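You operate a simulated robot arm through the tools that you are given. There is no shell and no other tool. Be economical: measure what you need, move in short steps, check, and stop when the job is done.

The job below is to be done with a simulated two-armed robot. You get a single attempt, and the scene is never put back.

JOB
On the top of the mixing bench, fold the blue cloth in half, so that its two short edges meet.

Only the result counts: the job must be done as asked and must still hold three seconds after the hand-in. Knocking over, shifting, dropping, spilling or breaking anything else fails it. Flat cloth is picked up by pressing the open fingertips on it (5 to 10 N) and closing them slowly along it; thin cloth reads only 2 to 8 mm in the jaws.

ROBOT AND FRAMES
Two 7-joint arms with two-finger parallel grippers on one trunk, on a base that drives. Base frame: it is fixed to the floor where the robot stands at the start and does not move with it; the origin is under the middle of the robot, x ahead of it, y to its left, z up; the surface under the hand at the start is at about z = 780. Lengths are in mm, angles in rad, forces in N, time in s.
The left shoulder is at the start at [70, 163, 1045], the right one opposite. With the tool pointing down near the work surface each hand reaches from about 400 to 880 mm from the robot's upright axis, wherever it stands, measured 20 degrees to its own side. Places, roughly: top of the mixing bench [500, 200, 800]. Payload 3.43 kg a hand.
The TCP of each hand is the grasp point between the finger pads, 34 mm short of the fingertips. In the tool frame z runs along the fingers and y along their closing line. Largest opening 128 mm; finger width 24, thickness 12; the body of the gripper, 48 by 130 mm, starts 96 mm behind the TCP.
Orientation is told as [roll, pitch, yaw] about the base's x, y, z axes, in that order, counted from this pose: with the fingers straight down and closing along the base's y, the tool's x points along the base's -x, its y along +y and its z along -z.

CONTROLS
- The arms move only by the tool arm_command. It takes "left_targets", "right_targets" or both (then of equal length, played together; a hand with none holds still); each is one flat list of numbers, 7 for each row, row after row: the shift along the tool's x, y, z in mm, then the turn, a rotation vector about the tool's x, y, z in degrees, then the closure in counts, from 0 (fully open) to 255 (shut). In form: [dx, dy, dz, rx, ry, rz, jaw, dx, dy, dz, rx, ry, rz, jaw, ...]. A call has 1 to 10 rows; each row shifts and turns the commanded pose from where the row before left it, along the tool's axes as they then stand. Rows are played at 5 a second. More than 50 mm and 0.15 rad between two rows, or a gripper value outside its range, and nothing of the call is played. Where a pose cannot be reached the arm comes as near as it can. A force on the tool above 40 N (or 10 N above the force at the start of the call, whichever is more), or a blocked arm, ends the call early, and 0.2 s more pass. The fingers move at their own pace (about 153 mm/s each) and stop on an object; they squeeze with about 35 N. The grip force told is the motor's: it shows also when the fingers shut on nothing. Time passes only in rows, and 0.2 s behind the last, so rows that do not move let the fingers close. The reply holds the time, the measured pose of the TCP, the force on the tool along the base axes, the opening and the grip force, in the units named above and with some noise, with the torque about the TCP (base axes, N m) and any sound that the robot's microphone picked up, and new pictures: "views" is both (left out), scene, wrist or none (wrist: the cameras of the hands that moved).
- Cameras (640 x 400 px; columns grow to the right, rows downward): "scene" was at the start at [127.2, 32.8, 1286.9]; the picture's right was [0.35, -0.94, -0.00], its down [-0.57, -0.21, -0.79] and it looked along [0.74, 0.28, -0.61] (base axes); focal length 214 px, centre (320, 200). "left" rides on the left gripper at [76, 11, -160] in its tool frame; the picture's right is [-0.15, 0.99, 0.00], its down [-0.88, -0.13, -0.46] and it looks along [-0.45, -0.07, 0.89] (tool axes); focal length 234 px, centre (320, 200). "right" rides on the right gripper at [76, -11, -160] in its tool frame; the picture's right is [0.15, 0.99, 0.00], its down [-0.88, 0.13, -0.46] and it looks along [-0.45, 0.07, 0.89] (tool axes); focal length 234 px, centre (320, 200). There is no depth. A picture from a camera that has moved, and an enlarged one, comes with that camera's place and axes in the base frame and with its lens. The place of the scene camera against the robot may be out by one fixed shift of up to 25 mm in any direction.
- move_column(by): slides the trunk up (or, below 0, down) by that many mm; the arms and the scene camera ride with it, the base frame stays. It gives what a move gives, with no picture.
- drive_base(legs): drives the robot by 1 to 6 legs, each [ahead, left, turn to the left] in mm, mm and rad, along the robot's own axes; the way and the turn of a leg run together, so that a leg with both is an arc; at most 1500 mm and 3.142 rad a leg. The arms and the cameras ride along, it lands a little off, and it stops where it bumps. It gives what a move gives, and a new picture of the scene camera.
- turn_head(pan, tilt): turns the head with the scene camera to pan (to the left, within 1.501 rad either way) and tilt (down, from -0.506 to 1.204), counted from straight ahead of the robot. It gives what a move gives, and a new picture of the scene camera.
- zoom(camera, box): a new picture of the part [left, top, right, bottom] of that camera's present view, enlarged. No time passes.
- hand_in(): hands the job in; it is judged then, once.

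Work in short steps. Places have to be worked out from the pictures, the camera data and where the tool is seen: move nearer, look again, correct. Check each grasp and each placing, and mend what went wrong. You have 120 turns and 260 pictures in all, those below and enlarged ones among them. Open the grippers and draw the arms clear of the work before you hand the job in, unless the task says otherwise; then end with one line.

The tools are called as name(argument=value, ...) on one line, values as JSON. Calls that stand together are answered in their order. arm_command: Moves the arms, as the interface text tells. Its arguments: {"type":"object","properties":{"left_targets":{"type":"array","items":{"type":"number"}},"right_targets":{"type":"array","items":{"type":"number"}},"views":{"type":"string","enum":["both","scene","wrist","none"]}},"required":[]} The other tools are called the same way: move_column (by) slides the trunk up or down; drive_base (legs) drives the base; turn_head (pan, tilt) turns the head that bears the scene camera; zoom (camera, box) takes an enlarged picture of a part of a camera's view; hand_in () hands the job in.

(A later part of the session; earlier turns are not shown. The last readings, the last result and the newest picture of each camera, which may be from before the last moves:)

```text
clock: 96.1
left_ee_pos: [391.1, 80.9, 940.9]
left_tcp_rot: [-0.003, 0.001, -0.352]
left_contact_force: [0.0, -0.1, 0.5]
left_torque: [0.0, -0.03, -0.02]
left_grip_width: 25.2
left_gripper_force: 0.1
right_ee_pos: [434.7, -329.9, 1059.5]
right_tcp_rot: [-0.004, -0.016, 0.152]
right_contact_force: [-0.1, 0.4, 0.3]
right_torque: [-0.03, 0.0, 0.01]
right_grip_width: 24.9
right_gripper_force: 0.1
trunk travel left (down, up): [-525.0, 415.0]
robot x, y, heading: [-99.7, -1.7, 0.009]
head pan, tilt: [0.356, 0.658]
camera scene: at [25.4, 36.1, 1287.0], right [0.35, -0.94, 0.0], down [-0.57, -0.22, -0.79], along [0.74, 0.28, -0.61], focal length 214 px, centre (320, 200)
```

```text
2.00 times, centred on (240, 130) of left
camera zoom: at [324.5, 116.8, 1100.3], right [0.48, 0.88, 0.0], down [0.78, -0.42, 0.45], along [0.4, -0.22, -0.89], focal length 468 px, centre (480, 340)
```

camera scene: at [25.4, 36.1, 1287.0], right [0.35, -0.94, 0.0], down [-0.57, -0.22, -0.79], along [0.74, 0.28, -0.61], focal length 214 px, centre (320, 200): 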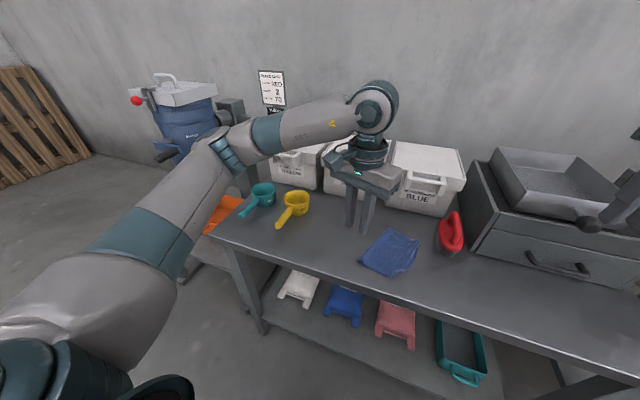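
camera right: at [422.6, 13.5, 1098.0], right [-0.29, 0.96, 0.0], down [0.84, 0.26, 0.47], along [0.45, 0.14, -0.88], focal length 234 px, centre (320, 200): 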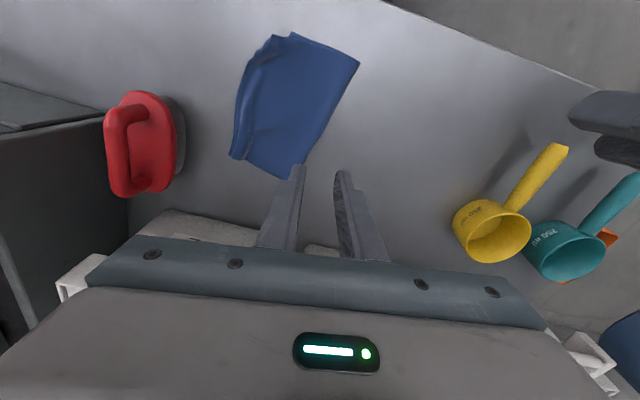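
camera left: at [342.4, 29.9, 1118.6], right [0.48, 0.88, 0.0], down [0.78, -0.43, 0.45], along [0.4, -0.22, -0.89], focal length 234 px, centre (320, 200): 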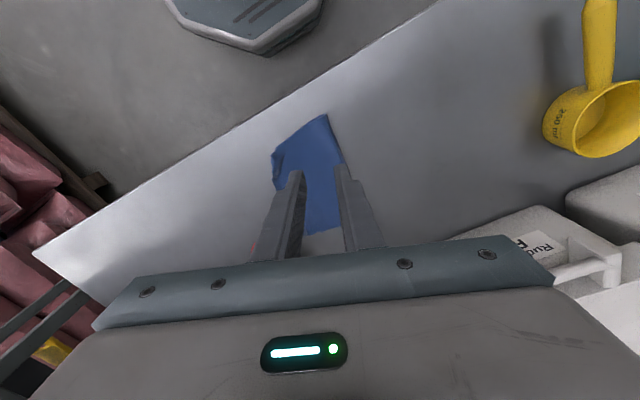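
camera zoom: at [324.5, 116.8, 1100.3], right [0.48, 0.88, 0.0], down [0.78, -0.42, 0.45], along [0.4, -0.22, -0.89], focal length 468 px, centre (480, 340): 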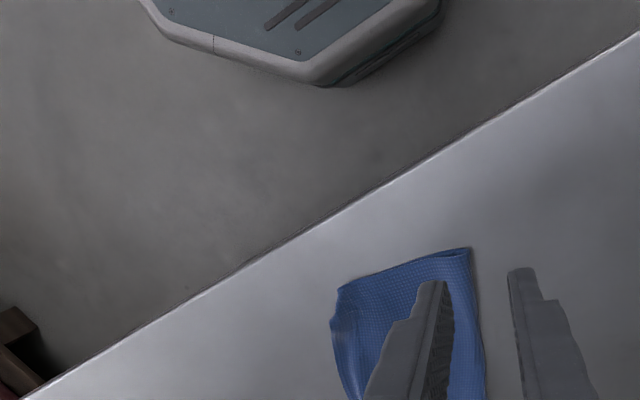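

All four corners look close to matched. I'll draw the left arm away and bring the right camera over for an overhead check.

arm_command(right_targets=[0, 0, 0, 0, 0, 0, 205, -12.7, 39.2, 13.8, 0, 0, 0, 205, -12.7, 39.2, 13.8, 0, 0, 0, 205, -12.7, 39.2, 13.8, 0, 0, 0, 205, -12.7, 39.2, 13.8, 0, 0, 0, 205, -12.7, 39.2, 13.8, 0, 0, 0, 205, -12.7, 39.2, 13.8, 0, 0, 0, 205, -12.7, 39.2, 13.8, 0, 0, 0, 205, -12.7, 39.2, 13.8, 0, 0, 0, 205, -12.7, 39.2, 0, 0, 0, 0, 205], left_targets=[16, 40, 0, 0, 0, 0, 205, 16, 40, 0, 0, 0, 0, 205, 16, 40, 0, 0, 0, 0, 205, 16, 40, 0, 0, 0, 0, 205, 0, 0, 0, 0, 0, 0, 205, 0, 0, 0, 0, 0, 0, 205, 0, 0, 0, 0, 0, 0, 205, 0, 0, 0, 0, 0, 0, 205, 0, 0, 0, 0, 0, 0, 205, 0, 0, 0, 0, 0, 0, 205], views="none")

zoom(camera="right", box=[200, 30, 400, 155])

zoom(camera="scene", box=[350, 215, 430, 275])

```text
clock: 98.3
left_ee_pos: [382.8, 250.5, 941.7]
left_tcp_rot: [0.0, 0.002, -0.35]
left_contact_force: [0.2, 0.8, -1.0]
left_torque: [-0.02, 0.02, -0.01]
left_grip_width: 25.3
left_gripper_force: 0.0
right_ee_pos: [498.6, 36.3, 954.4]
right_tcp_rot: [-0.003, -0.016, 0.153]
right_contact_force: [0.0, -0.5, -0.4]
right_torque: [-0.01, -0.01, 0.0]
right_grip_width: 25.1
right_gripper_force: 0.1
trunk travel left (down, up): [-525.0, 415.0]
robot x, y, heading: [-103.7, 3.0, 0.004]
head pan, tilt: [0.356, 0.658]
```

```text
3.20 times, centred on (300, 92) of right
camera zoom: at [422.0, 14.4, 1112.7], right [-0.29, 0.96, -0.01], down [0.84, 0.26, 0.47], along [0.45, 0.13, -0.88], focal length 749 px, centre (384, 544)
```

zoom: 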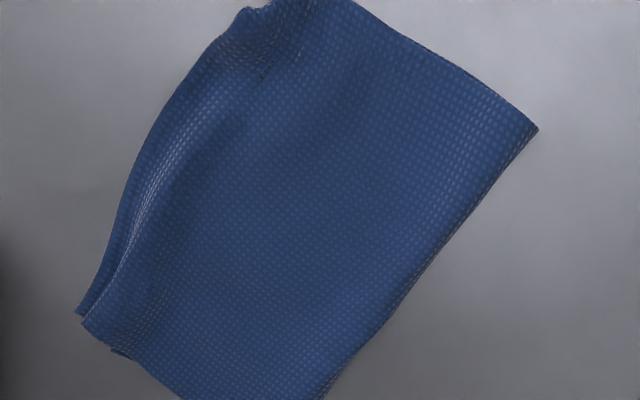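

```text
6.67 times, centred on (390, 245) of scene
camera zoom: at [25.6, 36.1, 1286.9], right [0.35, -0.94, 0.0], down [-0.57, -0.22, -0.79], along [0.74, 0.28, -0.61], focal length 1430 px, centre (-147, -100)
```

zoom: 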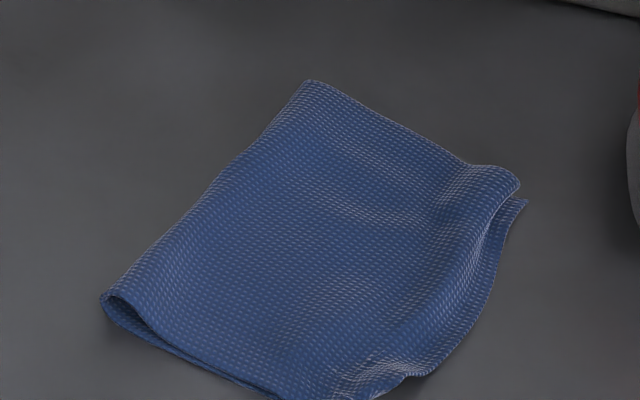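

I need a closer look at the far corner and the top edge, since it may be tucked.

zoom(camera="right", box=[215, 95, 279, 155])

zoom(camera="scene", box=[396, 226, 420, 256])

zoom(camera="right", box=[250, 20, 330, 70])

```text
6.67 times, centred on (247, 125) of right
camera zoom: at [422.0, 14.4, 1112.7], right [-0.29, 0.96, -0.01], down [0.84, 0.26, 0.47], along [0.45, 0.13, -0.88], focal length 1561 px, centre (807, 700)
```

zoom: 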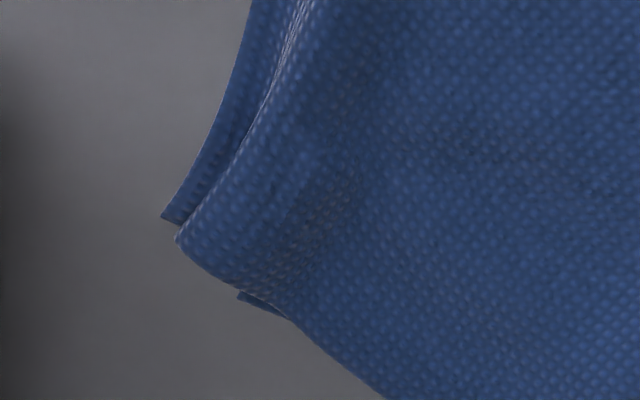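

```text
13.33 times, centred on (408, 241) of scene
camera zoom: at [25.6, 36.1, 1286.9], right [0.35, -0.94, 0.0], down [-0.57, -0.22, -0.79], along [0.74, 0.28, -0.61], focal length 2860 px, centre (-853, -347)
```

zoom: 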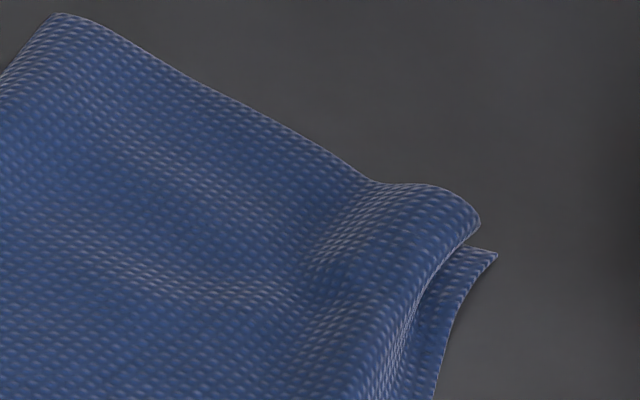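

```text
8.00 times, centred on (290, 45) of right
camera zoom: at [422.0, 14.4, 1112.7], right [-0.29, 0.96, -0.01], down [0.84, 0.26, 0.47], along [0.45, 0.13, -0.88], focal length 1873 px, centre (560, 1440)
```

zoom: 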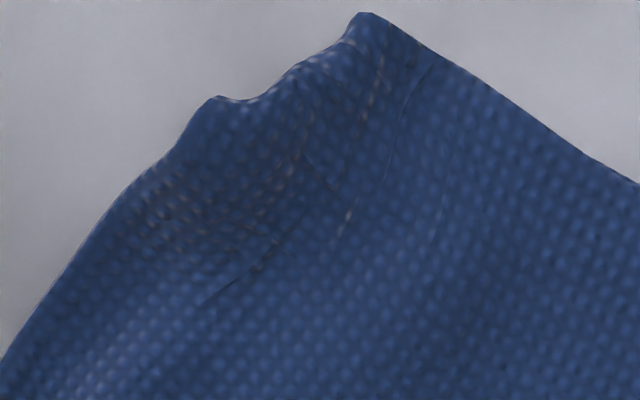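

The far corner shows a rounded crest with another corner peeking below it: either a pleat or a tuck. I'll turn the right hand to look at this edge from the outside (-y) side.

arm_command(right_targets=[0, 0, 0, 0, 0, -8.2, 205, 0, 0, 0, 0, 0, -8.2, 205, 0, 0, 0, 0, 0, -8.2, 205, 0, 0, 0, 0, 0, -8.2, 205, 0, 0, 0, 0, 0, -8.2, 205, 30.8, -20, 8.5, 0, 0, 0, 205, 30.8, -20, 8.5, 0, 0, 0, 205, 30.8, -20, 8.5, 0, 0, 0, 205, 30.8, -20, 8.5, 0, 0, 0, 205, 0, 0, 0, 0, 0, 0, 205], views="wrist")

zoom(camera="right", box=[260, 60, 420, 160])

```text
clock: 100.5
left_ee_pos: [382.7, 250.2, 941.9]
left_tcp_rot: [-0.003, 0.001, -0.349]
left_contact_force: [0.2, -0.4, 1.1]
left_torque: [-0.04, 0.0, -0.02]
left_grip_width: 25.4
left_gripper_force: 0.0
right_ee_pos: [477.3, -107.3, 917.2]
right_tcp_rot: [-0.012, -0.009, 0.868]
right_contact_force: [0.5, 0.6, -0.1]
right_torque: [0.01, 0.02, 0.0]
right_grip_width: 24.9
right_gripper_force: 0.2
trunk travel left (down, up): [-525.0, 415.0]
robot x, y, heading: [-101.1, -0.1, 0.005]
head pan, tilt: [0.356, 0.658]
camera right: at [434.1, -171.9, 1076.7], right [-0.85, 0.53, -0.01], down [0.46, 0.76, 0.46], along [0.25, 0.39, -0.89], focal length 234 px, centre (320, 200)
```

right: 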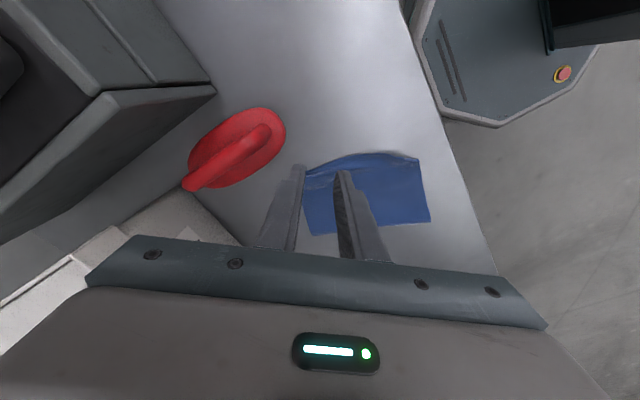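

```text
4.00 times, centred on (340, 110) of right
camera zoom: at [434.1, -171.9, 1076.7], right [-0.85, 0.53, -0.01], down [0.46, 0.76, 0.46], along [0.25, 0.39, -0.89], focal length 937 px, centre (240, 560)
```

zoom: 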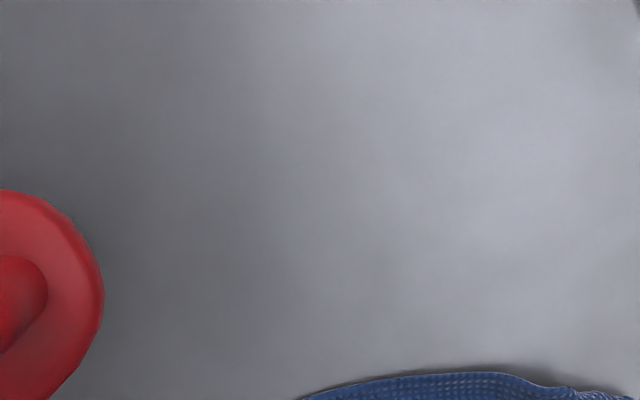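

The cloth's far corner is hidden behind a finger, so I'll raise and shift sideways.

arm_command(right_targets=[0, 0, -45, 0, 0, 0, 205, 5, -40, 0, 0, 0, 0, 205, 0, 0, 0, 0, 0, 0, 205], views="none")

zoom(camera="right", box=[300, 120, 460, 220])

```text
clock: 101.3
left_ee_pos: [381.1, 251.6, 940.6]
left_tcp_rot: [0.0, 0.0, -0.35]
left_contact_force: [0.1, -0.3, -0.1]
left_torque: [0.0, 0.0, 0.02]
left_grip_width: 24.8
left_gripper_force: 0.1
right_ee_pos: [505.8, -138.1, 960.1]
right_tcp_rot: [-0.011, -0.011, 0.87]
right_contact_force: [-0.1, -0.6, 0.2]
right_torque: [-0.01, -0.03, -0.02]
right_grip_width: 25.1
right_gripper_force: 0.0
trunk travel left (down, up): [-525.0, 415.0]
robot x, y, heading: [-101.6, 1.0, 0.005]
head pan, tilt: [0.356, 0.658]
```

```text
4.00 times, centred on (380, 170) of right
camera zoom: at [463.0, -202.9, 1119.1], right [-0.85, 0.53, -0.01], down [0.46, 0.76, 0.46], along [0.25, 0.39, -0.89], focal length 937 px, centre (80, 320)
```

zoom: 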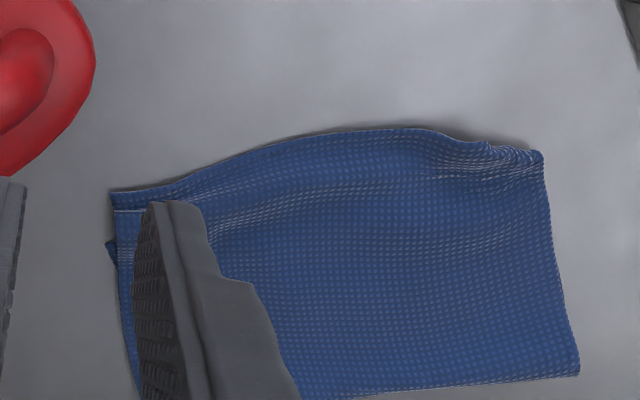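

Zooming on that corner.

zoom(camera="right", box=[320, 150, 384, 190])

zoom(camera="right", box=[380, 140, 444, 180])

```text
10.00 times, centred on (352, 170) of right
camera zoom: at [463.0, -202.9, 1119.1], right [-0.85, 0.53, -0.01], down [0.46, 0.76, 0.46], along [0.25, 0.39, -0.89], focal length 2342 px, centre (0, 500)
```

zoom: 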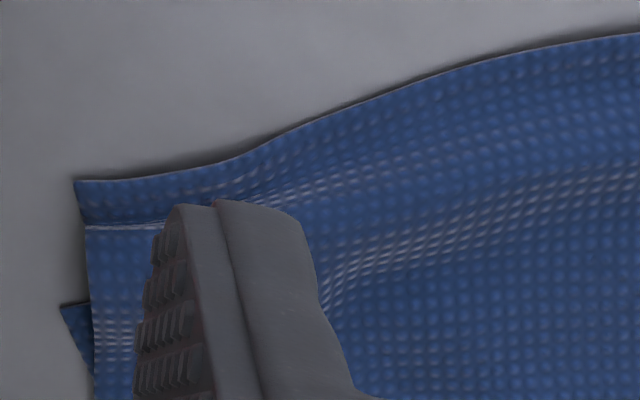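

```text
10.00 times, centred on (412, 160) of right
camera zoom: at [463.0, -202.9, 1119.1], right [-0.85, 0.53, -0.01], down [0.46, 0.76, 0.46], along [0.25, 0.39, -0.89], focal length 2342 px, centre (-600, 600)
```

zoom: 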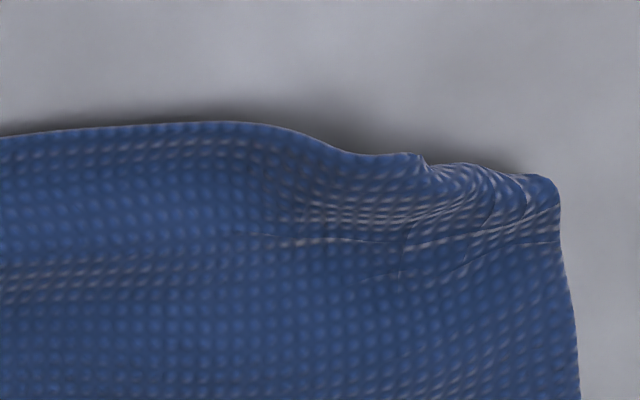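

Confirmed: the top edge is the outer one with a small pleat, and at the far end the top still overhangs the bottom corner by about 20 mm. I'll regrip just the top layer there with a narrower opening.

arm_command(right_targets=[0, 0, 0, 0, 0, 8.2, 213, 0, 0, 0, 0, 0, 8.2, 213, 0, 0, 0, 0, 0, 8.2, 213, 0, 0, 0, 0, 0, 8.2, 213, 0, 0, 0, 0, 0, 8.2, 213, -7.2, 23.7, 40, 0, 0, 0, 213, -7.2, 23.7, 40, 0, 0, 0, 213, 0, 0, 0, 0, 0, 0, 213], views="none")

zoom(camera="right", box=[220, 80, 460, 230])

```text
clock: 103.1
left_ee_pos: [382.1, 250.1, 942.2]
left_tcp_rot: [0.001, 0.002, -0.351]
left_contact_force: [1.1, -0.2, -0.9]
left_torque: [0.02, 0.0, -0.02]
left_grip_width: 24.9
left_gripper_force: 0.0
right_ee_pos: [510.4, -90.1, 884.9]
right_tcp_rot: [-0.001, -0.015, 0.151]
right_contact_force: [-0.8, 0.0, 0.0]
right_torque: [-0.01, -0.03, 0.02]
right_grip_width: 20.8
right_gripper_force: 0.2
trunk travel left (down, up): [-525.0, 415.0]
robot x, y, heading: [-100.6, -2.9, 0.006]
head pan, tilt: [0.356, 0.658]
```

```text
2.67 times, centred on (340, 155) of right
camera zoom: at [434.5, -112.9, 1042.9], right [-0.29, 0.96, 0.0], down [0.84, 0.26, 0.47], along [0.45, 0.14, -0.88], focal length 624 px, centre (267, 320)
```

zoom: 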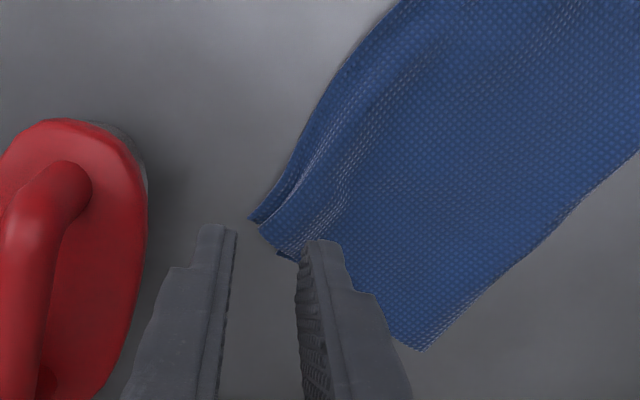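

Top far corner (521,-94), bottom far corner (533,-77). I'll lower with a small nudge.

arm_command(right_targets=[-2.6, 3.6, 20, 0, 0, 0, 213, 0, 0, 20, 0, 0, 0, 213, 0, 0, 20, 0, 0, 0, 213, 0, 0, 5, 0, 0, 0, 213, 0, 0, 1.5, 0, 0, 0, 213, 0, 0, 0, 0, 0, 0, 213], views="none")

zoom(camera="right", box=[220, 80, 460, 230])

```text
clock: 104.5
left_ee_pos: [380.4, 248.7, 941.7]
left_tcp_rot: [-0.001, 0.001, -0.351]
left_contact_force: [0.5, 0.7, -0.3]
left_torque: [0.02, -0.01, -0.02]
left_grip_width: 25.1
left_gripper_force: 0.1
right_ee_pos: [515.8, -87.7, 816.9]
right_tcp_rot: [0.0, -0.015, 0.151]
right_contact_force: [-0.3, 0.0, 2.6]
right_torque: [0.01, 0.02, 0.01]
right_grip_width: 21.0
right_gripper_force: 0.1
trunk travel left (down, up): [-525.0, 415.0]
robot x, y, heading: [-99.4, 4.2, 0.004]
head pan, tilt: [0.356, 0.658]
```

```text
2.67 times, centred on (340, 155) of right
camera zoom: at [440.5, -109.1, 975.3], right [-0.29, 0.96, 0.0], down [0.84, 0.26, 0.47], along [0.45, 0.14, -0.88], focal length 624 px, centre (267, 320)
```

zoom: 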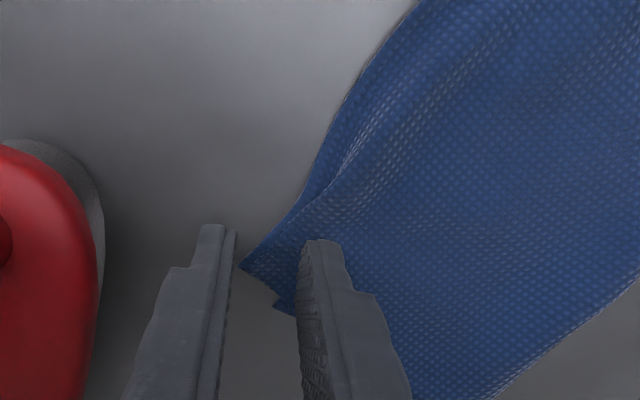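

The corner is between the fingers at 2.6 N. I'll press slightly, close slowly and lift 20 mm.

arm_command(right_targets=[0, 0, 0.5, 0, 0, 0, 213, 0, 0, 0, 0, 0, 0, 222, 0, 0, 0, 0, 0, 0, 231, 0, 0, 0, 0, 0, 0, 240, 0, 0, 0, 0, 0, 0, 248, 0, 0, 0, 0, 0, 0, 255, 0, 0, 0, 0, 0, 0, 255, 0, 0, -10, 0, 0, 0, 255, 0, 0, -10, 0, 0, 0, 255, 0, 0, 0, 0, 0, 0, 255], views="none")

zoom(camera="right", box=[220, 80, 460, 230])

zoom(camera="scene", box=[350, 215, 430, 275])

```text
clock: 106.7
left_ee_pos: [383.1, 250.0, 940.6]
left_tcp_rot: [-0.003, 0.002, -0.352]
left_contact_force: [0.4, 0.8, 0.6]
left_torque: [0.01, 0.03, -0.01]
left_grip_width: 25.2
left_gripper_force: 0.0
right_ee_pos: [516.2, -88.3, 835.7]
right_tcp_rot: [-0.001, -0.015, 0.153]
right_contact_force: [0.2, -0.2, 0.6]
right_torque: [-0.01, 0.0, 0.01]
right_grip_width: 1.9
right_gripper_force: 35.2
trunk travel left (down, up): [-525.0, 415.0]
robot x, y, heading: [-103.2, 1.1, 0.009]
head pan, tilt: [0.356, 0.658]
```

```text
2.67 times, centred on (340, 155) of right
camera zoom: at [440.1, -110.8, 994.2], right [-0.29, 0.96, 0.0], down [0.84, 0.26, 0.47], along [0.45, 0.14, -0.88], focal length 624 px, centre (267, 320)
```

zoom: 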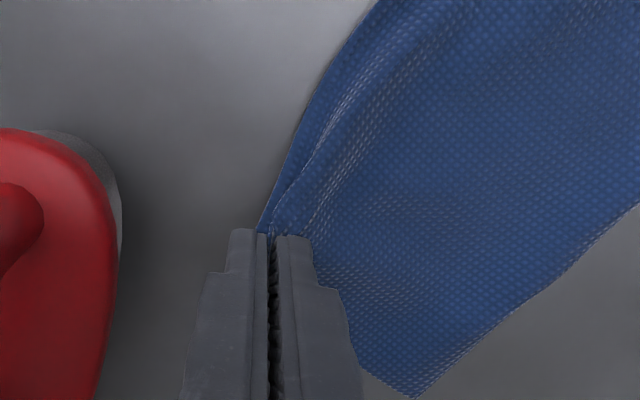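

```text
6.67 times, centred on (390, 245) of scene
camera zoom: at [25.9, 34.3, 1286.9], right [0.35, -0.94, 0.0], down [-0.57, -0.22, -0.79], along [0.74, 0.28, -0.61], focal length 1430 px, centre (-147, -100)
```

zoom: 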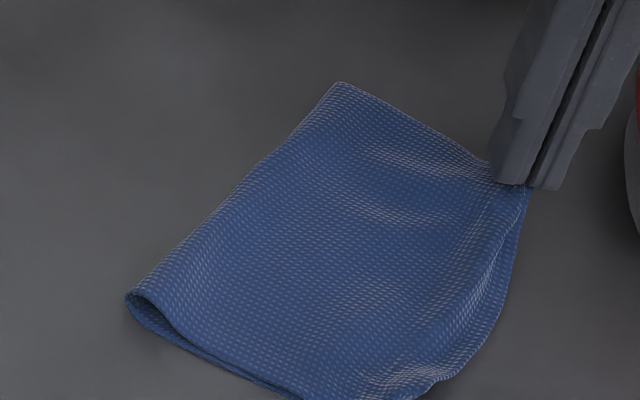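

Only the top is gripped (1.9 mm). I'll shift (+10,+20) at height and then lower.

arm_command(right_targets=[-4.3, 6.3, -4, 0, 0, 0, 255, -4.3, 6.3, 0, 0, 0, 0, 255, -4.3, 6.3, 0, 0, 0, 0, 255, 0, 0, 8, 0, 0, 0, 255, 0, 0, 8, 0, 0, 0, 255, 0, 0, 6, 0, 0, 0, 255, 0, 0, 0, 0, 0, 0, 255], views="none")

zoom(camera="right", box=[220, 80, 460, 230])

zoom(camera="scene", box=[350, 215, 430, 275])

```text
clock: 108.3
left_ee_pos: [383.0, 251.0, 941.1]
left_tcp_rot: [-0.002, 0.003, -0.35]
left_contact_force: [0.2, -0.3, 0.0]
left_torque: [0.03, -0.01, 0.01]
left_grip_width: 25.2
left_gripper_force: 0.0
right_ee_pos: [525.1, -66.0, 818.7]
right_tcp_rot: [-0.002, -0.016, 0.152]
right_contact_force: [0.2, -0.2, 1.0]
right_torque: [0.0, -0.01, 0.0]
right_grip_width: 1.5
right_gripper_force: 34.8
trunk travel left (down, up): [-525.0, 415.0]
robot x, y, heading: [-101.0, -1.1, 0.011]
head pan, tilt: [0.356, 0.658]
```

```text
2.67 times, centred on (340, 155) of right
camera zoom: at [450.1, -88.9, 977.2], right [-0.29, 0.96, 0.0], down [0.84, 0.26, 0.47], along [0.45, 0.14, -0.88], focal length 624 px, centre (267, 320)
```

zoom: 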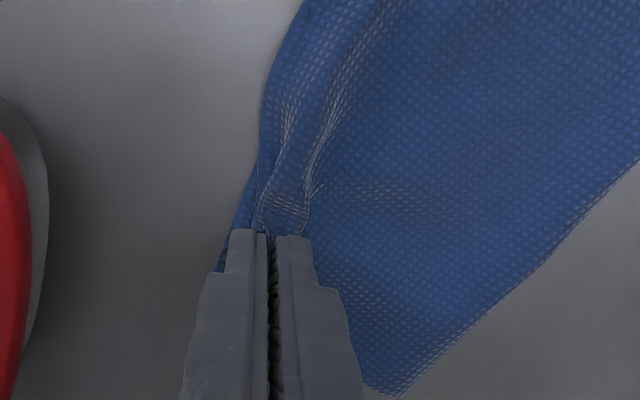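

```text
6.67 times, centred on (390, 245) of scene
camera zoom: at [25.6, 34.4, 1287.0], right [0.35, -0.94, 0.0], down [-0.57, -0.22, -0.79], along [0.74, 0.28, -0.61], focal length 1430 px, centre (-147, -100)
```

zoom: 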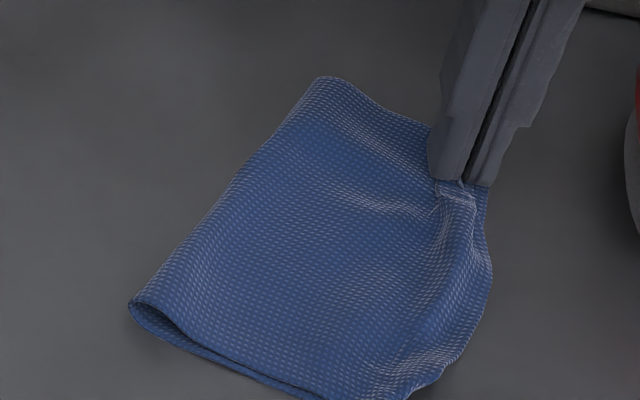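

The bottom corner stays at (535,-80), and the released top corner should land at about (531,-74). I'll release and retreat.

arm_command(right_targets=[0, 0, 1, 0, 0, 0, 245, 0, 0, 0, 0, 0, 0, 235, 0, 0, 0, 0, 0, 0, 222, 0, 0, 0, 0, 0, 0, 210, 0, 0, -10, 0, 0, 0, 210, 0, 0, -40, 0, 0, 0, 205, 0, 0, -40, 0, 0, 0, 205, 0, 35, -30, 0, 0, 0, 205, 10, 35, -15, 0, 0, 0, 205, 10, 30, 0, 0, 0, 0, 205], views="none")

zoom(camera="right", box=[200, 30, 400, 155])

zoom(camera="scene", box=[350, 215, 430, 275])

```text
clock: 110.5
left_ee_pos: [382.6, 250.9, 941.4]
left_tcp_rot: [-0.001, 0.001, -0.351]
left_contact_force: [0.0, -0.4, 0.5]
left_torque: [-0.05, -0.02, 0.0]
left_grip_width: 25.2
left_gripper_force: 0.0
right_ee_pos: [491.3, 28.6, 953.3]
right_tcp_rot: [-0.002, -0.015, 0.15]
right_contact_force: [0.0, -0.6, -0.2]
right_torque: [-0.02, -0.01, 0.0]
right_grip_width: 25.1
right_gripper_force: 0.1
trunk travel left (down, up): [-525.0, 415.0]
robot x, y, heading: [-102.1, 0.0, 0.008]
head pan, tilt: [0.356, 0.658]
```

```text
3.20 times, centred on (300, 92) of right
camera zoom: at [415.2, 7.5, 1110.7], right [-0.29, 0.96, 0.0], down [0.84, 0.26, 0.47], along [0.45, 0.13, -0.88], focal length 749 px, centre (384, 544)
```

zoom: 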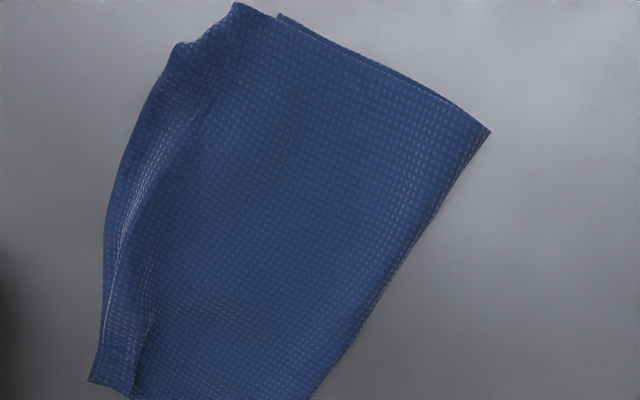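

```text
6.67 times, centred on (390, 245) of scene
camera zoom: at [25.8, 35.4, 1286.9], right [0.35, -0.94, 0.0], down [-0.57, -0.22, -0.79], along [0.74, 0.28, -0.61], focal length 1430 px, centre (-147, -100)
```

zoom: 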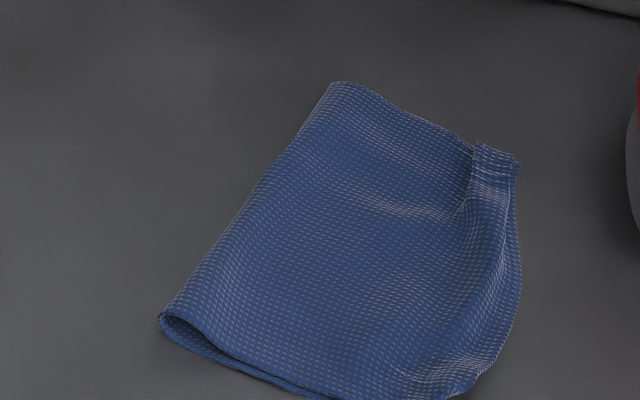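

Now the near overhang is about 15 mm again. I'll zoom on the far corner.

zoom(camera="right", box=[215, 110, 279, 160])

zoom(camera="scene", box=[396, 226, 420, 256])

```text
8.00 times, centred on (247, 135) of right
camera zoom: at [415.2, 7.5, 1110.7], right [-0.29, 0.96, 0.0], down [0.84, 0.26, 0.47], along [0.45, 0.13, -0.88], focal length 1873 px, centre (904, 720)
```

zoom: 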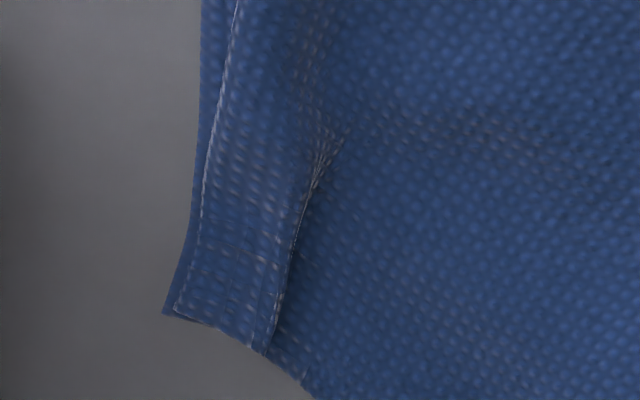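

```text
13.33 times, centred on (408, 241) of scene
camera zoom: at [25.8, 35.4, 1286.9], right [0.35, -0.94, 0.0], down [-0.57, -0.22, -0.79], along [0.74, 0.28, -0.61], focal length 2860 px, centre (-853, -347)
```

zoom: 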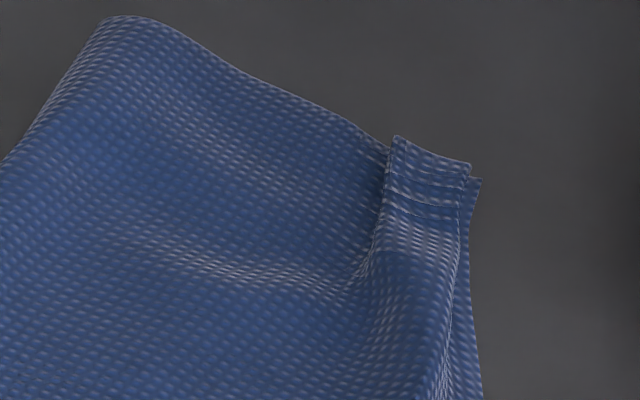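

The far corner now has a small tongue folded inward. The root cause was over-pulling the first fold, so the fold line sits about 8 mm short. Plan: flip this tongue out with the spread trick, then lift both top corners and re-lay the top on a proper-radius arc under light tension. First I position the right hand for the flip.

arm_command(right_targets=[0, 0, 0, 0, 0, -8, 255, 0, 0, 0, 0, 0, -3.4, 255, 1.7, -21.5, 32, 0, 0, 0, 255, 1.7, -21.5, 32, 0, 0, 0, 255, 1.7, -21.5, 32, 0, 0, 0, 255, 1.7, -21.5, 29, 0, 0, 0, 255, 0, 0, 0, 0, 0, 0, 255], views="none")

zoom(camera="right", box=[220, 80, 460, 230])

```text
clock: 112.1
left_ee_pos: [382.6, 249.7, 940.2]
left_tcp_rot: [-0.002, 0.002, -0.351]
left_contact_force: [0.3, 0.5, -0.7]
left_torque: [-0.03, 0.01, 0.02]
left_grip_width: 25.0
left_gripper_force: 0.0
right_ee_pos: [516.8, -53.4, 825.8]
right_tcp_rot: [-0.005, -0.014, 0.351]
right_contact_force: [-0.8, 0.4, -1.1]
right_torque: [0.04, 0.02, -0.02]
right_grip_width: 0.1
right_gripper_force: 33.1
trunk travel left (down, up): [-525.0, 415.0]
robot x, y, heading: [-100.6, 2.0, 0.004]
head pan, tilt: [0.356, 0.658]
```

```text
2.67 times, centred on (340, 155) of right
camera zoom: at [446.0, -89.6, 985.1], right [-0.48, 0.88, -0.01], down [0.77, 0.43, 0.47], along [0.41, 0.22, -0.88], focal length 624 px, centre (267, 320)
```

zoom: 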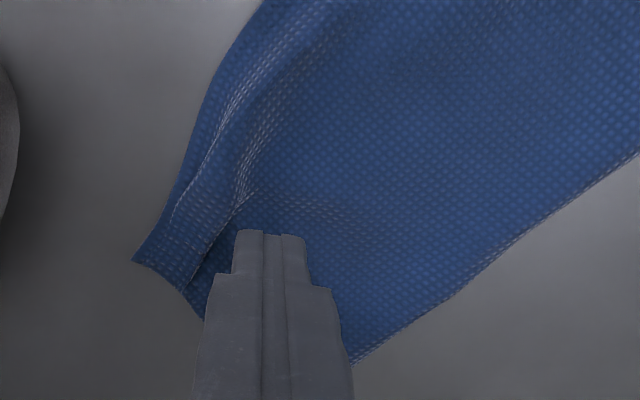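

The fingers are just inside the tongue's step. I'll lower to light contact.

arm_command(right_targets=[0, 0, 5, 0, 0, 0, 255, 0, 0, 2.5, 0, 0, 0, 255, 0, 0, 1.5, 0, 0, 0, 255, 0, 0, 0, 0, 0, 0, 255], views="none")

```text
clock: 113.1
left_ee_pos: [381.2, 250.0, 941.3]
left_tcp_rot: [-0.003, 0.003, -0.349]
left_contact_force: [-0.2, 0.8, -0.1]
left_torque: [0.02, 0.0, 0.03]
left_grip_width: 25.2
left_gripper_force: 0.1
right_ee_pos: [514.4, -53.9, 817.1]
right_tcp_rot: [-0.003, -0.015, 0.351]
right_contact_force: [0.0, -0.1, -0.5]
right_torque: [-0.01, -0.01, 0.02]
right_grip_width: 0.2
right_gripper_force: 32.7
trunk travel left (down, up): [-525.0, 415.0]
robot x, y, heading: [-100.3, -2.2, 0.005]
head pan, tilt: [0.356, 0.658]
```

I'll press about 1.5 mm more and spread with the inner finger held in place.

arm_command(right_targets=[0, 0, 1.5, 0, 0, 0, 255, 0, -4, 0, 0, 0, 0, 239, 0, -4, 0, 0, 0, 0, 223, 0, -4, 0, 0, 0, 0, 207, 0, -4, 0, 0, 0, 0, 191, 0, -4, 0, 0, 0, 0, 175, 0, 0, 0, 0, 0, 0, 175], views="none")

zoom(camera="right", box=[200, 80, 440, 230])

```text
clock: 114.7
left_ee_pos: [382.7, 249.0, 941.8]
left_tcp_rot: [-0.002, 0.001, -0.351]
left_contact_force: [-0.1, -0.5, -0.2]
left_torque: [-0.01, -0.02, -0.04]
left_grip_width: 25.1
left_gripper_force: 0.0
right_ee_pos: [521.5, -71.7, 816.8]
right_tcp_rot: [-0.003, -0.014, 0.353]
right_contact_force: [-0.2, -0.2, -0.6]
right_torque: [-0.02, 0.01, 0.03]
right_grip_width: 40.2
right_gripper_force: 0.1
trunk travel left (down, up): [-525.0, 415.0]
robot x, y, heading: [-100.3, 0.8, 0.007]
head pan, tilt: [0.356, 0.658]
```

```text
2.67 times, centred on (320, 155) of right
camera zoom: at [451.9, -108.5, 975.7], right [-0.48, 0.88, -0.01], down [0.78, 0.42, 0.47], along [0.41, 0.22, -0.88], focal length 624 px, centre (320, 320)
```

zoom: 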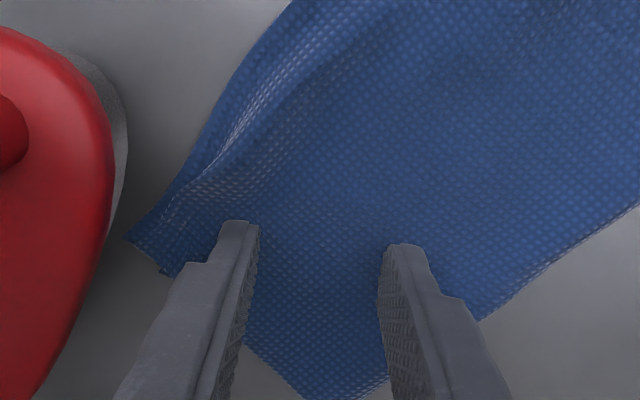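

The tongue is out flat, though the cloth slid a bit toward the red tool. I'll lift and view it.

arm_command(right_targets=[0, 0, -10, 0, 0, 0, 175, 0, 0, -40, 0, 0, 0, 205, 0, 0, -45, 0, 0, 0, 205, 0, 35, -30, 0, 0, 0, 205, 0, 40, -10, 0, 0, 0, 205, 5, 20, 0, 0, 0, 0, 205, 0, 0, 0, 0, 0, 0, 205], views="none")

zoom(camera="right", box=[160, 20, 400, 170])

zoom(camera="scene", box=[350, 215, 450, 290])

```text
clock: 116.3
left_ee_pos: [383.0, 248.9, 941.6]
left_tcp_rot: [-0.003, 0.002, -0.351]
left_contact_force: [0.8, 0.7, 1.0]
left_torque: [0.01, -0.02, 0.0]
left_grip_width: 25.0
left_gripper_force: 0.1
right_ee_pos: [483.5, 15.4, 952.6]
right_tcp_rot: [-0.004, -0.014, 0.35]
right_contact_force: [-0.3, -0.9, -0.7]
right_torque: [-0.01, 0.0, 0.01]
right_grip_width: 25.2
right_gripper_force: 0.1
trunk travel left (down, up): [-525.0, 415.0]
robot x, y, heading: [-97.1, 0.5, 0.004]
head pan, tilt: [0.356, 0.658]
```

```text
2.67 times, centred on (280, 95) of right
camera zoom: at [414.8, -21.5, 1110.9], right [-0.48, 0.88, -0.01], down [0.78, 0.42, 0.47], along [0.41, 0.22, -0.88], focal length 624 px, centre (427, 480)
```

zoom: 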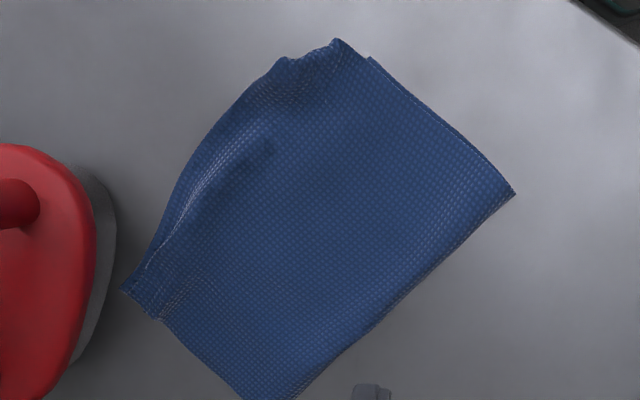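

```text
5.33 times, centred on (400, 252) of scene
camera zoom: at [25.9, 34.2, 1286.9], right [0.35, -0.94, 0.0], down [-0.57, -0.22, -0.79], along [0.74, 0.28, -0.61], focal length 1144 px, centre (-107, -80)
```

zoom: 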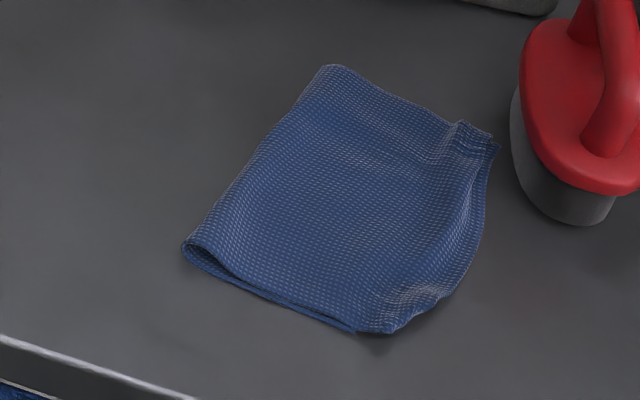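

Zoom on the far corner to see the tongue's state.

zoom(camera="right", box=[195, 100, 259, 150])

zoom(camera="scene", box=[425, 228, 450, 250])

zoom(camera="right", box=[245, 25, 325, 75])

```text
8.00 times, centred on (227, 125) of right
camera zoom: at [414.8, -21.5, 1110.9], right [-0.48, 0.88, -0.01], down [0.78, 0.42, 0.47], along [0.41, 0.22, -0.88], focal length 1873 px, centre (1064, 800)
```

zoom: 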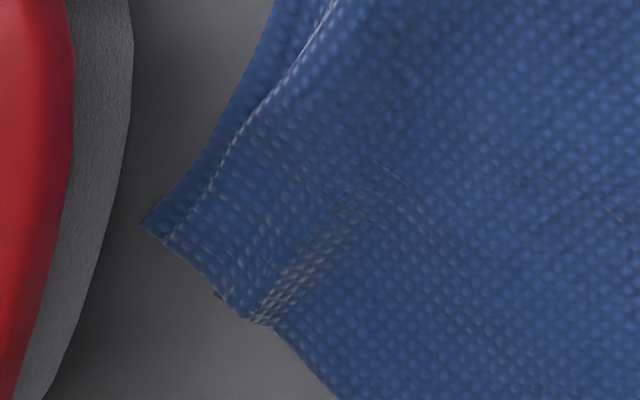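

```text
16.00 times, centred on (438, 239) of scene
camera zoom: at [25.9, 34.2, 1286.9], right [0.35, -0.94, 0.0], down [-0.57, -0.22, -0.79], along [0.74, 0.28, -0.61], focal length 3432 px, centre (-1560, -424)
```

zoom: 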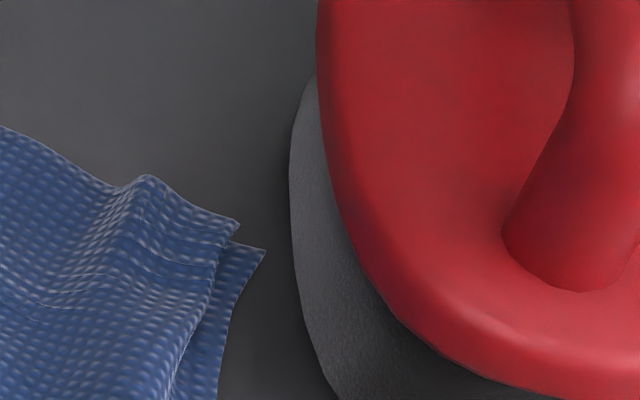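

```text
8.00 times, centred on (285, 50) of right
camera zoom: at [414.8, -21.5, 1110.9], right [-0.48, 0.88, -0.01], down [0.78, 0.42, 0.47], along [0.41, 0.22, -0.88], focal length 1873 px, centre (600, 1400)
```

zoom: 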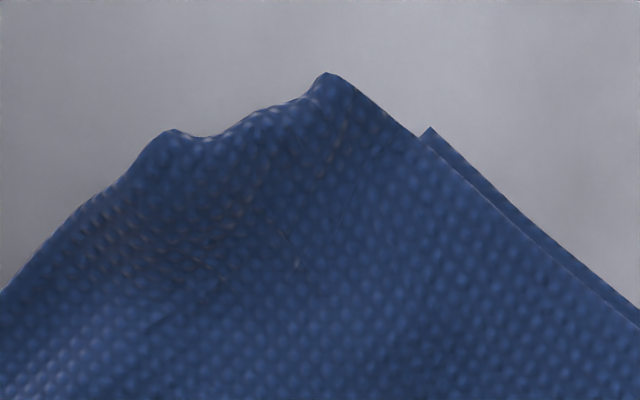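

I need to see whether that line is the top's cut edge or a pleat. Zooming along it.

zoom(camera="right", box=[210, 60, 274, 110])

zoom(camera="scene", box=[418, 238, 444, 270])

```text
8.00 times, centred on (242, 85) of right
camera zoom: at [414.8, -21.5, 1110.9], right [-0.48, 0.88, -0.01], down [0.78, 0.42, 0.47], along [0.41, 0.22, -0.88], focal length 1873 px, centre (944, 1120)
```

zoom: 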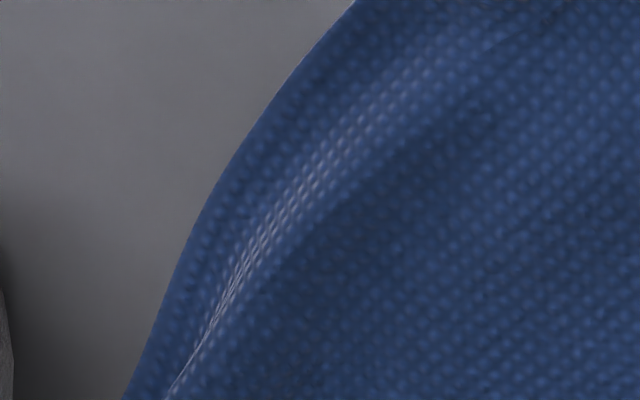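

```text
12.50 times, centred on (431, 254) of scene
camera zoom: at [25.9, 34.2, 1286.9], right [0.35, -0.94, 0.0], down [-0.57, -0.22, -0.79], along [0.74, 0.28, -0.61], focal length 2681 px, centre (-1068, -475)
```

zoom: 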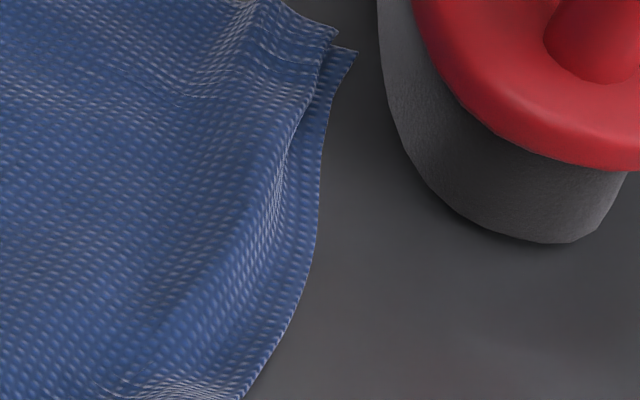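

It is a pleat: the top still overhangs uniformly by about 18 mm. I'll redo the lay-down with both hands on a proper arc. First I drag the cloth +y about 50 mm, away from the red tool.

arm_command(right_targets=[7.5, -16.5, 33, 0, 0, 0, 135, 7.5, -16.5, 33, 0, 0, 0, 135, 7.5, -16.5, 33, 0, 0, 0, 135, 7.5, -16.5, 33, 0, 0, 0, 135, 0, 0, 4, 0, 0, 0, 135, -3.4, 9.4, 0, 0, 0, 0, 135, -3.4, 9.4, 0, 0, 0, 0, 135, -3.4, 9.4, 0, 0, 0, 0, 135, -3.4, 9.4, 0, 0, 0, 0, 135, -3.4, 9.4, 0, 0, 0, 0, 135], views="none")

zoom(camera="scene", box=[330, 200, 450, 290])

```text
clock: 118.5
left_ee_pos: [381.0, 248.5, 942.0]
left_tcp_rot: [0.001, -0.001, -0.352]
left_contact_force: [-0.2, 0.4, 0.3]
left_torque: [0.01, 0.01, 0.0]
left_grip_width: 25.1
left_gripper_force: 0.1
right_ee_pos: [477.5, -7.0, 816.1]
right_tcp_rot: [-0.006, -0.019, 0.351]
right_contact_force: [0.5, -3.4, 20.1]
right_torque: [0.12, 0.22, 0.08]
right_grip_width: 59.3
right_gripper_force: 0.1
trunk travel left (down, up): [-525.0, 415.0]
robot x, y, heading: [-102.0, 0.8, 0.008]
head pan, tilt: [0.356, 0.658]
```

```text
4.44 times, centred on (390, 245) of scene
camera zoom: at [23.9, 34.2, 1287.2], right [0.35, -0.94, 0.0], down [-0.57, -0.22, -0.79], along [0.74, 0.28, -0.61], focal length 953 px, centre (9, 0)
```

zoom: 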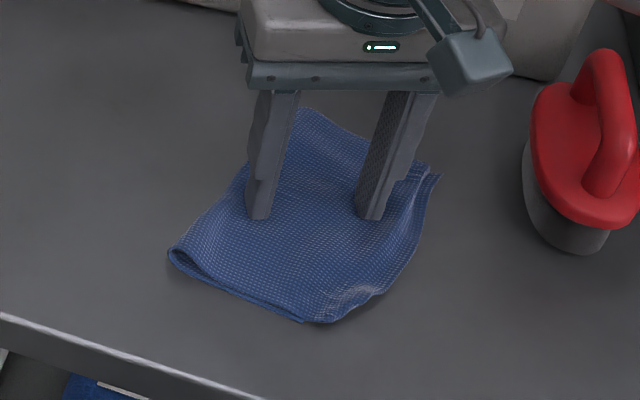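

Dragged clear. Now I bring both hands to hover over the two top corners: right far with yaw +20°, left near with yaw -20°.

arm_command(right_targets=[0, 0, -20, 0, 0, 0, 195, -10.6, -27, -15, 0, 0, 0, 195, -10.6, -27, -15, 0, 0, 0, 195, -10.6, -27, -15, 0, 0, 0, 195, 0, 0, 0, 0, 0, 0, 195, 0, 0, 0, 0, 0, 0, 195, 0, 0, 0, 0, 0, 0, 195, 0, 0, 0, 0, 0, 0, 195], left_targets=[0, 0, 0, 0, 0, 0, 205, -16.6, -35.5, 10.3, 0, 0, 0, 205, -16.6, -35.5, 10.3, 0, 0, 0, 205, -16.6, -35.5, 10.3, 0, 0, 0, 205, -16.6, -35.5, 10.3, 0, 0, 0, 205, -16.6, -35.5, 10.3, 0, 0, 0, 205, -16.6, -35.5, 10.3, 0, 0, 0, 205, -16.6, -35.5, 10.3, 0, 0, 0, 205], views="none")

zoom(camera="right", box=[220, 60, 460, 210])

zoom(camera="left", box=[220, 60, 460, 210])

```text
clock: 120.3
left_ee_pos: [412.0, -24.8, 871.4]
left_tcp_rot: [-0.001, 0.002, -0.349]
left_contact_force: [0.2, 0.4, 0.5]
left_torque: [-0.01, 0.0, 0.01]
left_grip_width: 25.1
left_gripper_force: 0.1
right_ee_pos: [533.4, -73.3, 878.2]
right_tcp_rot: [-0.004, -0.016, 0.35]
right_contact_force: [-0.5, 0.1, 0.3]
right_torque: [0.02, -0.02, 0.01]
right_grip_width: 30.1
right_gripper_force: 0.1
trunk travel left (down, up): [-525.0, 415.0]
robot x, y, heading: [-97.9, -0.9, 0.005]
head pan, tilt: [0.356, 0.658]
```

```text
2.67 times, centred on (340, 135) of right
camera zoom: at [463.8, -110.0, 1036.3], right [-0.48, 0.88, -0.01], down [0.77, 0.42, 0.47], along [0.41, 0.22, -0.88], focal length 624 px, centre (267, 373)
```

zoom: 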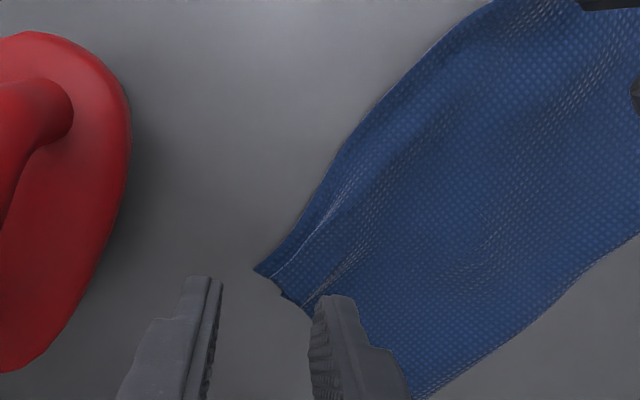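

```text
2.67 times, centred on (340, 135) of left
camera zoom: at [345.2, 11.6, 1030.0], right [0.48, 0.88, 0.0], down [0.78, -0.42, 0.45], along [0.4, -0.22, -0.89], focal length 624 px, centre (267, 373)
```

zoom: 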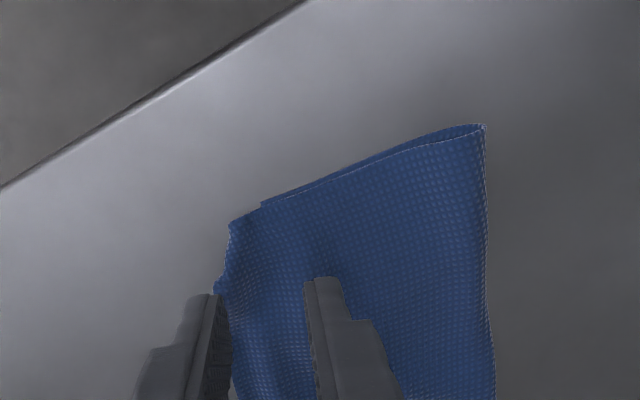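

Overhangs are now about 13 mm near and 15 mm far. I'll lower both hands onto the top corners with narrow openings.

arm_command(right_targets=[-4.7, -3.5, 20, 0, 0, 0, 219, 0, 0, 20, 0, 0, 0, 219, 0, 0, 15, 0, 0, 0, 219, 0, 0, 4.5, 0, 0, 0, 219, 0, 0, 0, 0, 0, 0, 219], left_targets=[9.8, -9.6, 18, 0, 0, 0, 219, 0, 0, 18, 0, 0, 0, 219, 0, 0, 13, 0, 0, 0, 219, 0, 0, 3.5, 0, 0, 0, 219, 0, 0, 0, 0, 0, 0, 219], views="none")

zoom(camera="right", box=[220, 80, 460, 230])

zoom(camera="left", box=[220, 80, 460, 230])

```text
clock: 121.5
left_ee_pos: [398.1, -30.3, 819.5]
left_tcp_rot: [-0.002, 0.001, -0.35]
left_contact_force: [0.4, 0.6, -0.8]
left_torque: [-0.02, 0.01, -0.01]
left_grip_width: 17.9
left_gripper_force: 0.0
right_ee_pos: [540.7, -74.7, 821.0]
right_tcp_rot: [-0.002, -0.017, 0.351]
right_contact_force: [0.1, 0.5, -0.3]
right_torque: [-0.05, 0.0, 0.0]
right_grip_width: 18.0
right_gripper_force: 0.0
trunk travel left (down, up): [-525.0, 415.0]
robot x, y, heading: [-100.0, -0.2, 0.004]
head pan, tilt: [0.356, 0.658]
```

```text
2.67 times, centred on (340, 155) of right
camera zoom: at [471.3, -109.8, 979.5], right [-0.48, 0.88, -0.01], down [0.77, 0.42, 0.47], along [0.41, 0.22, -0.88], focal length 624 px, centre (267, 320)
```

zoom: 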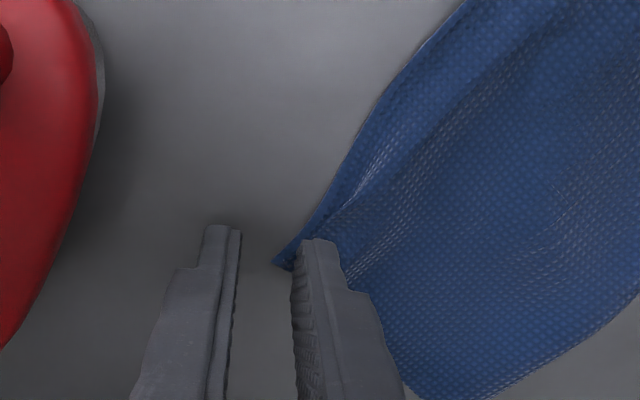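

```text
2.67 times, centred on (340, 155) of left
camera zoom: at [331.4, 5.4, 978.2], right [0.48, 0.88, 0.0], down [0.78, -0.42, 0.45], along [0.4, -0.22, -0.89], focal length 624 px, centre (267, 320)
```

zoom: 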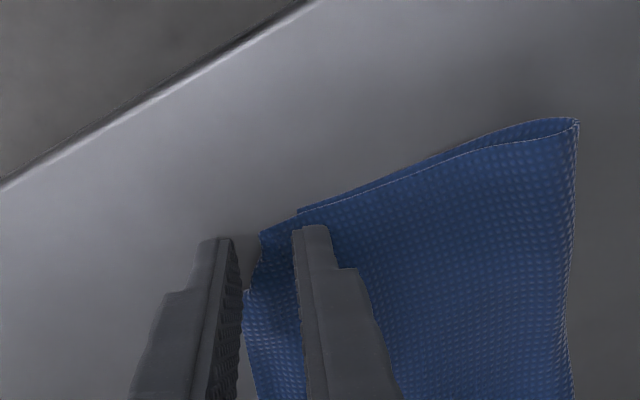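

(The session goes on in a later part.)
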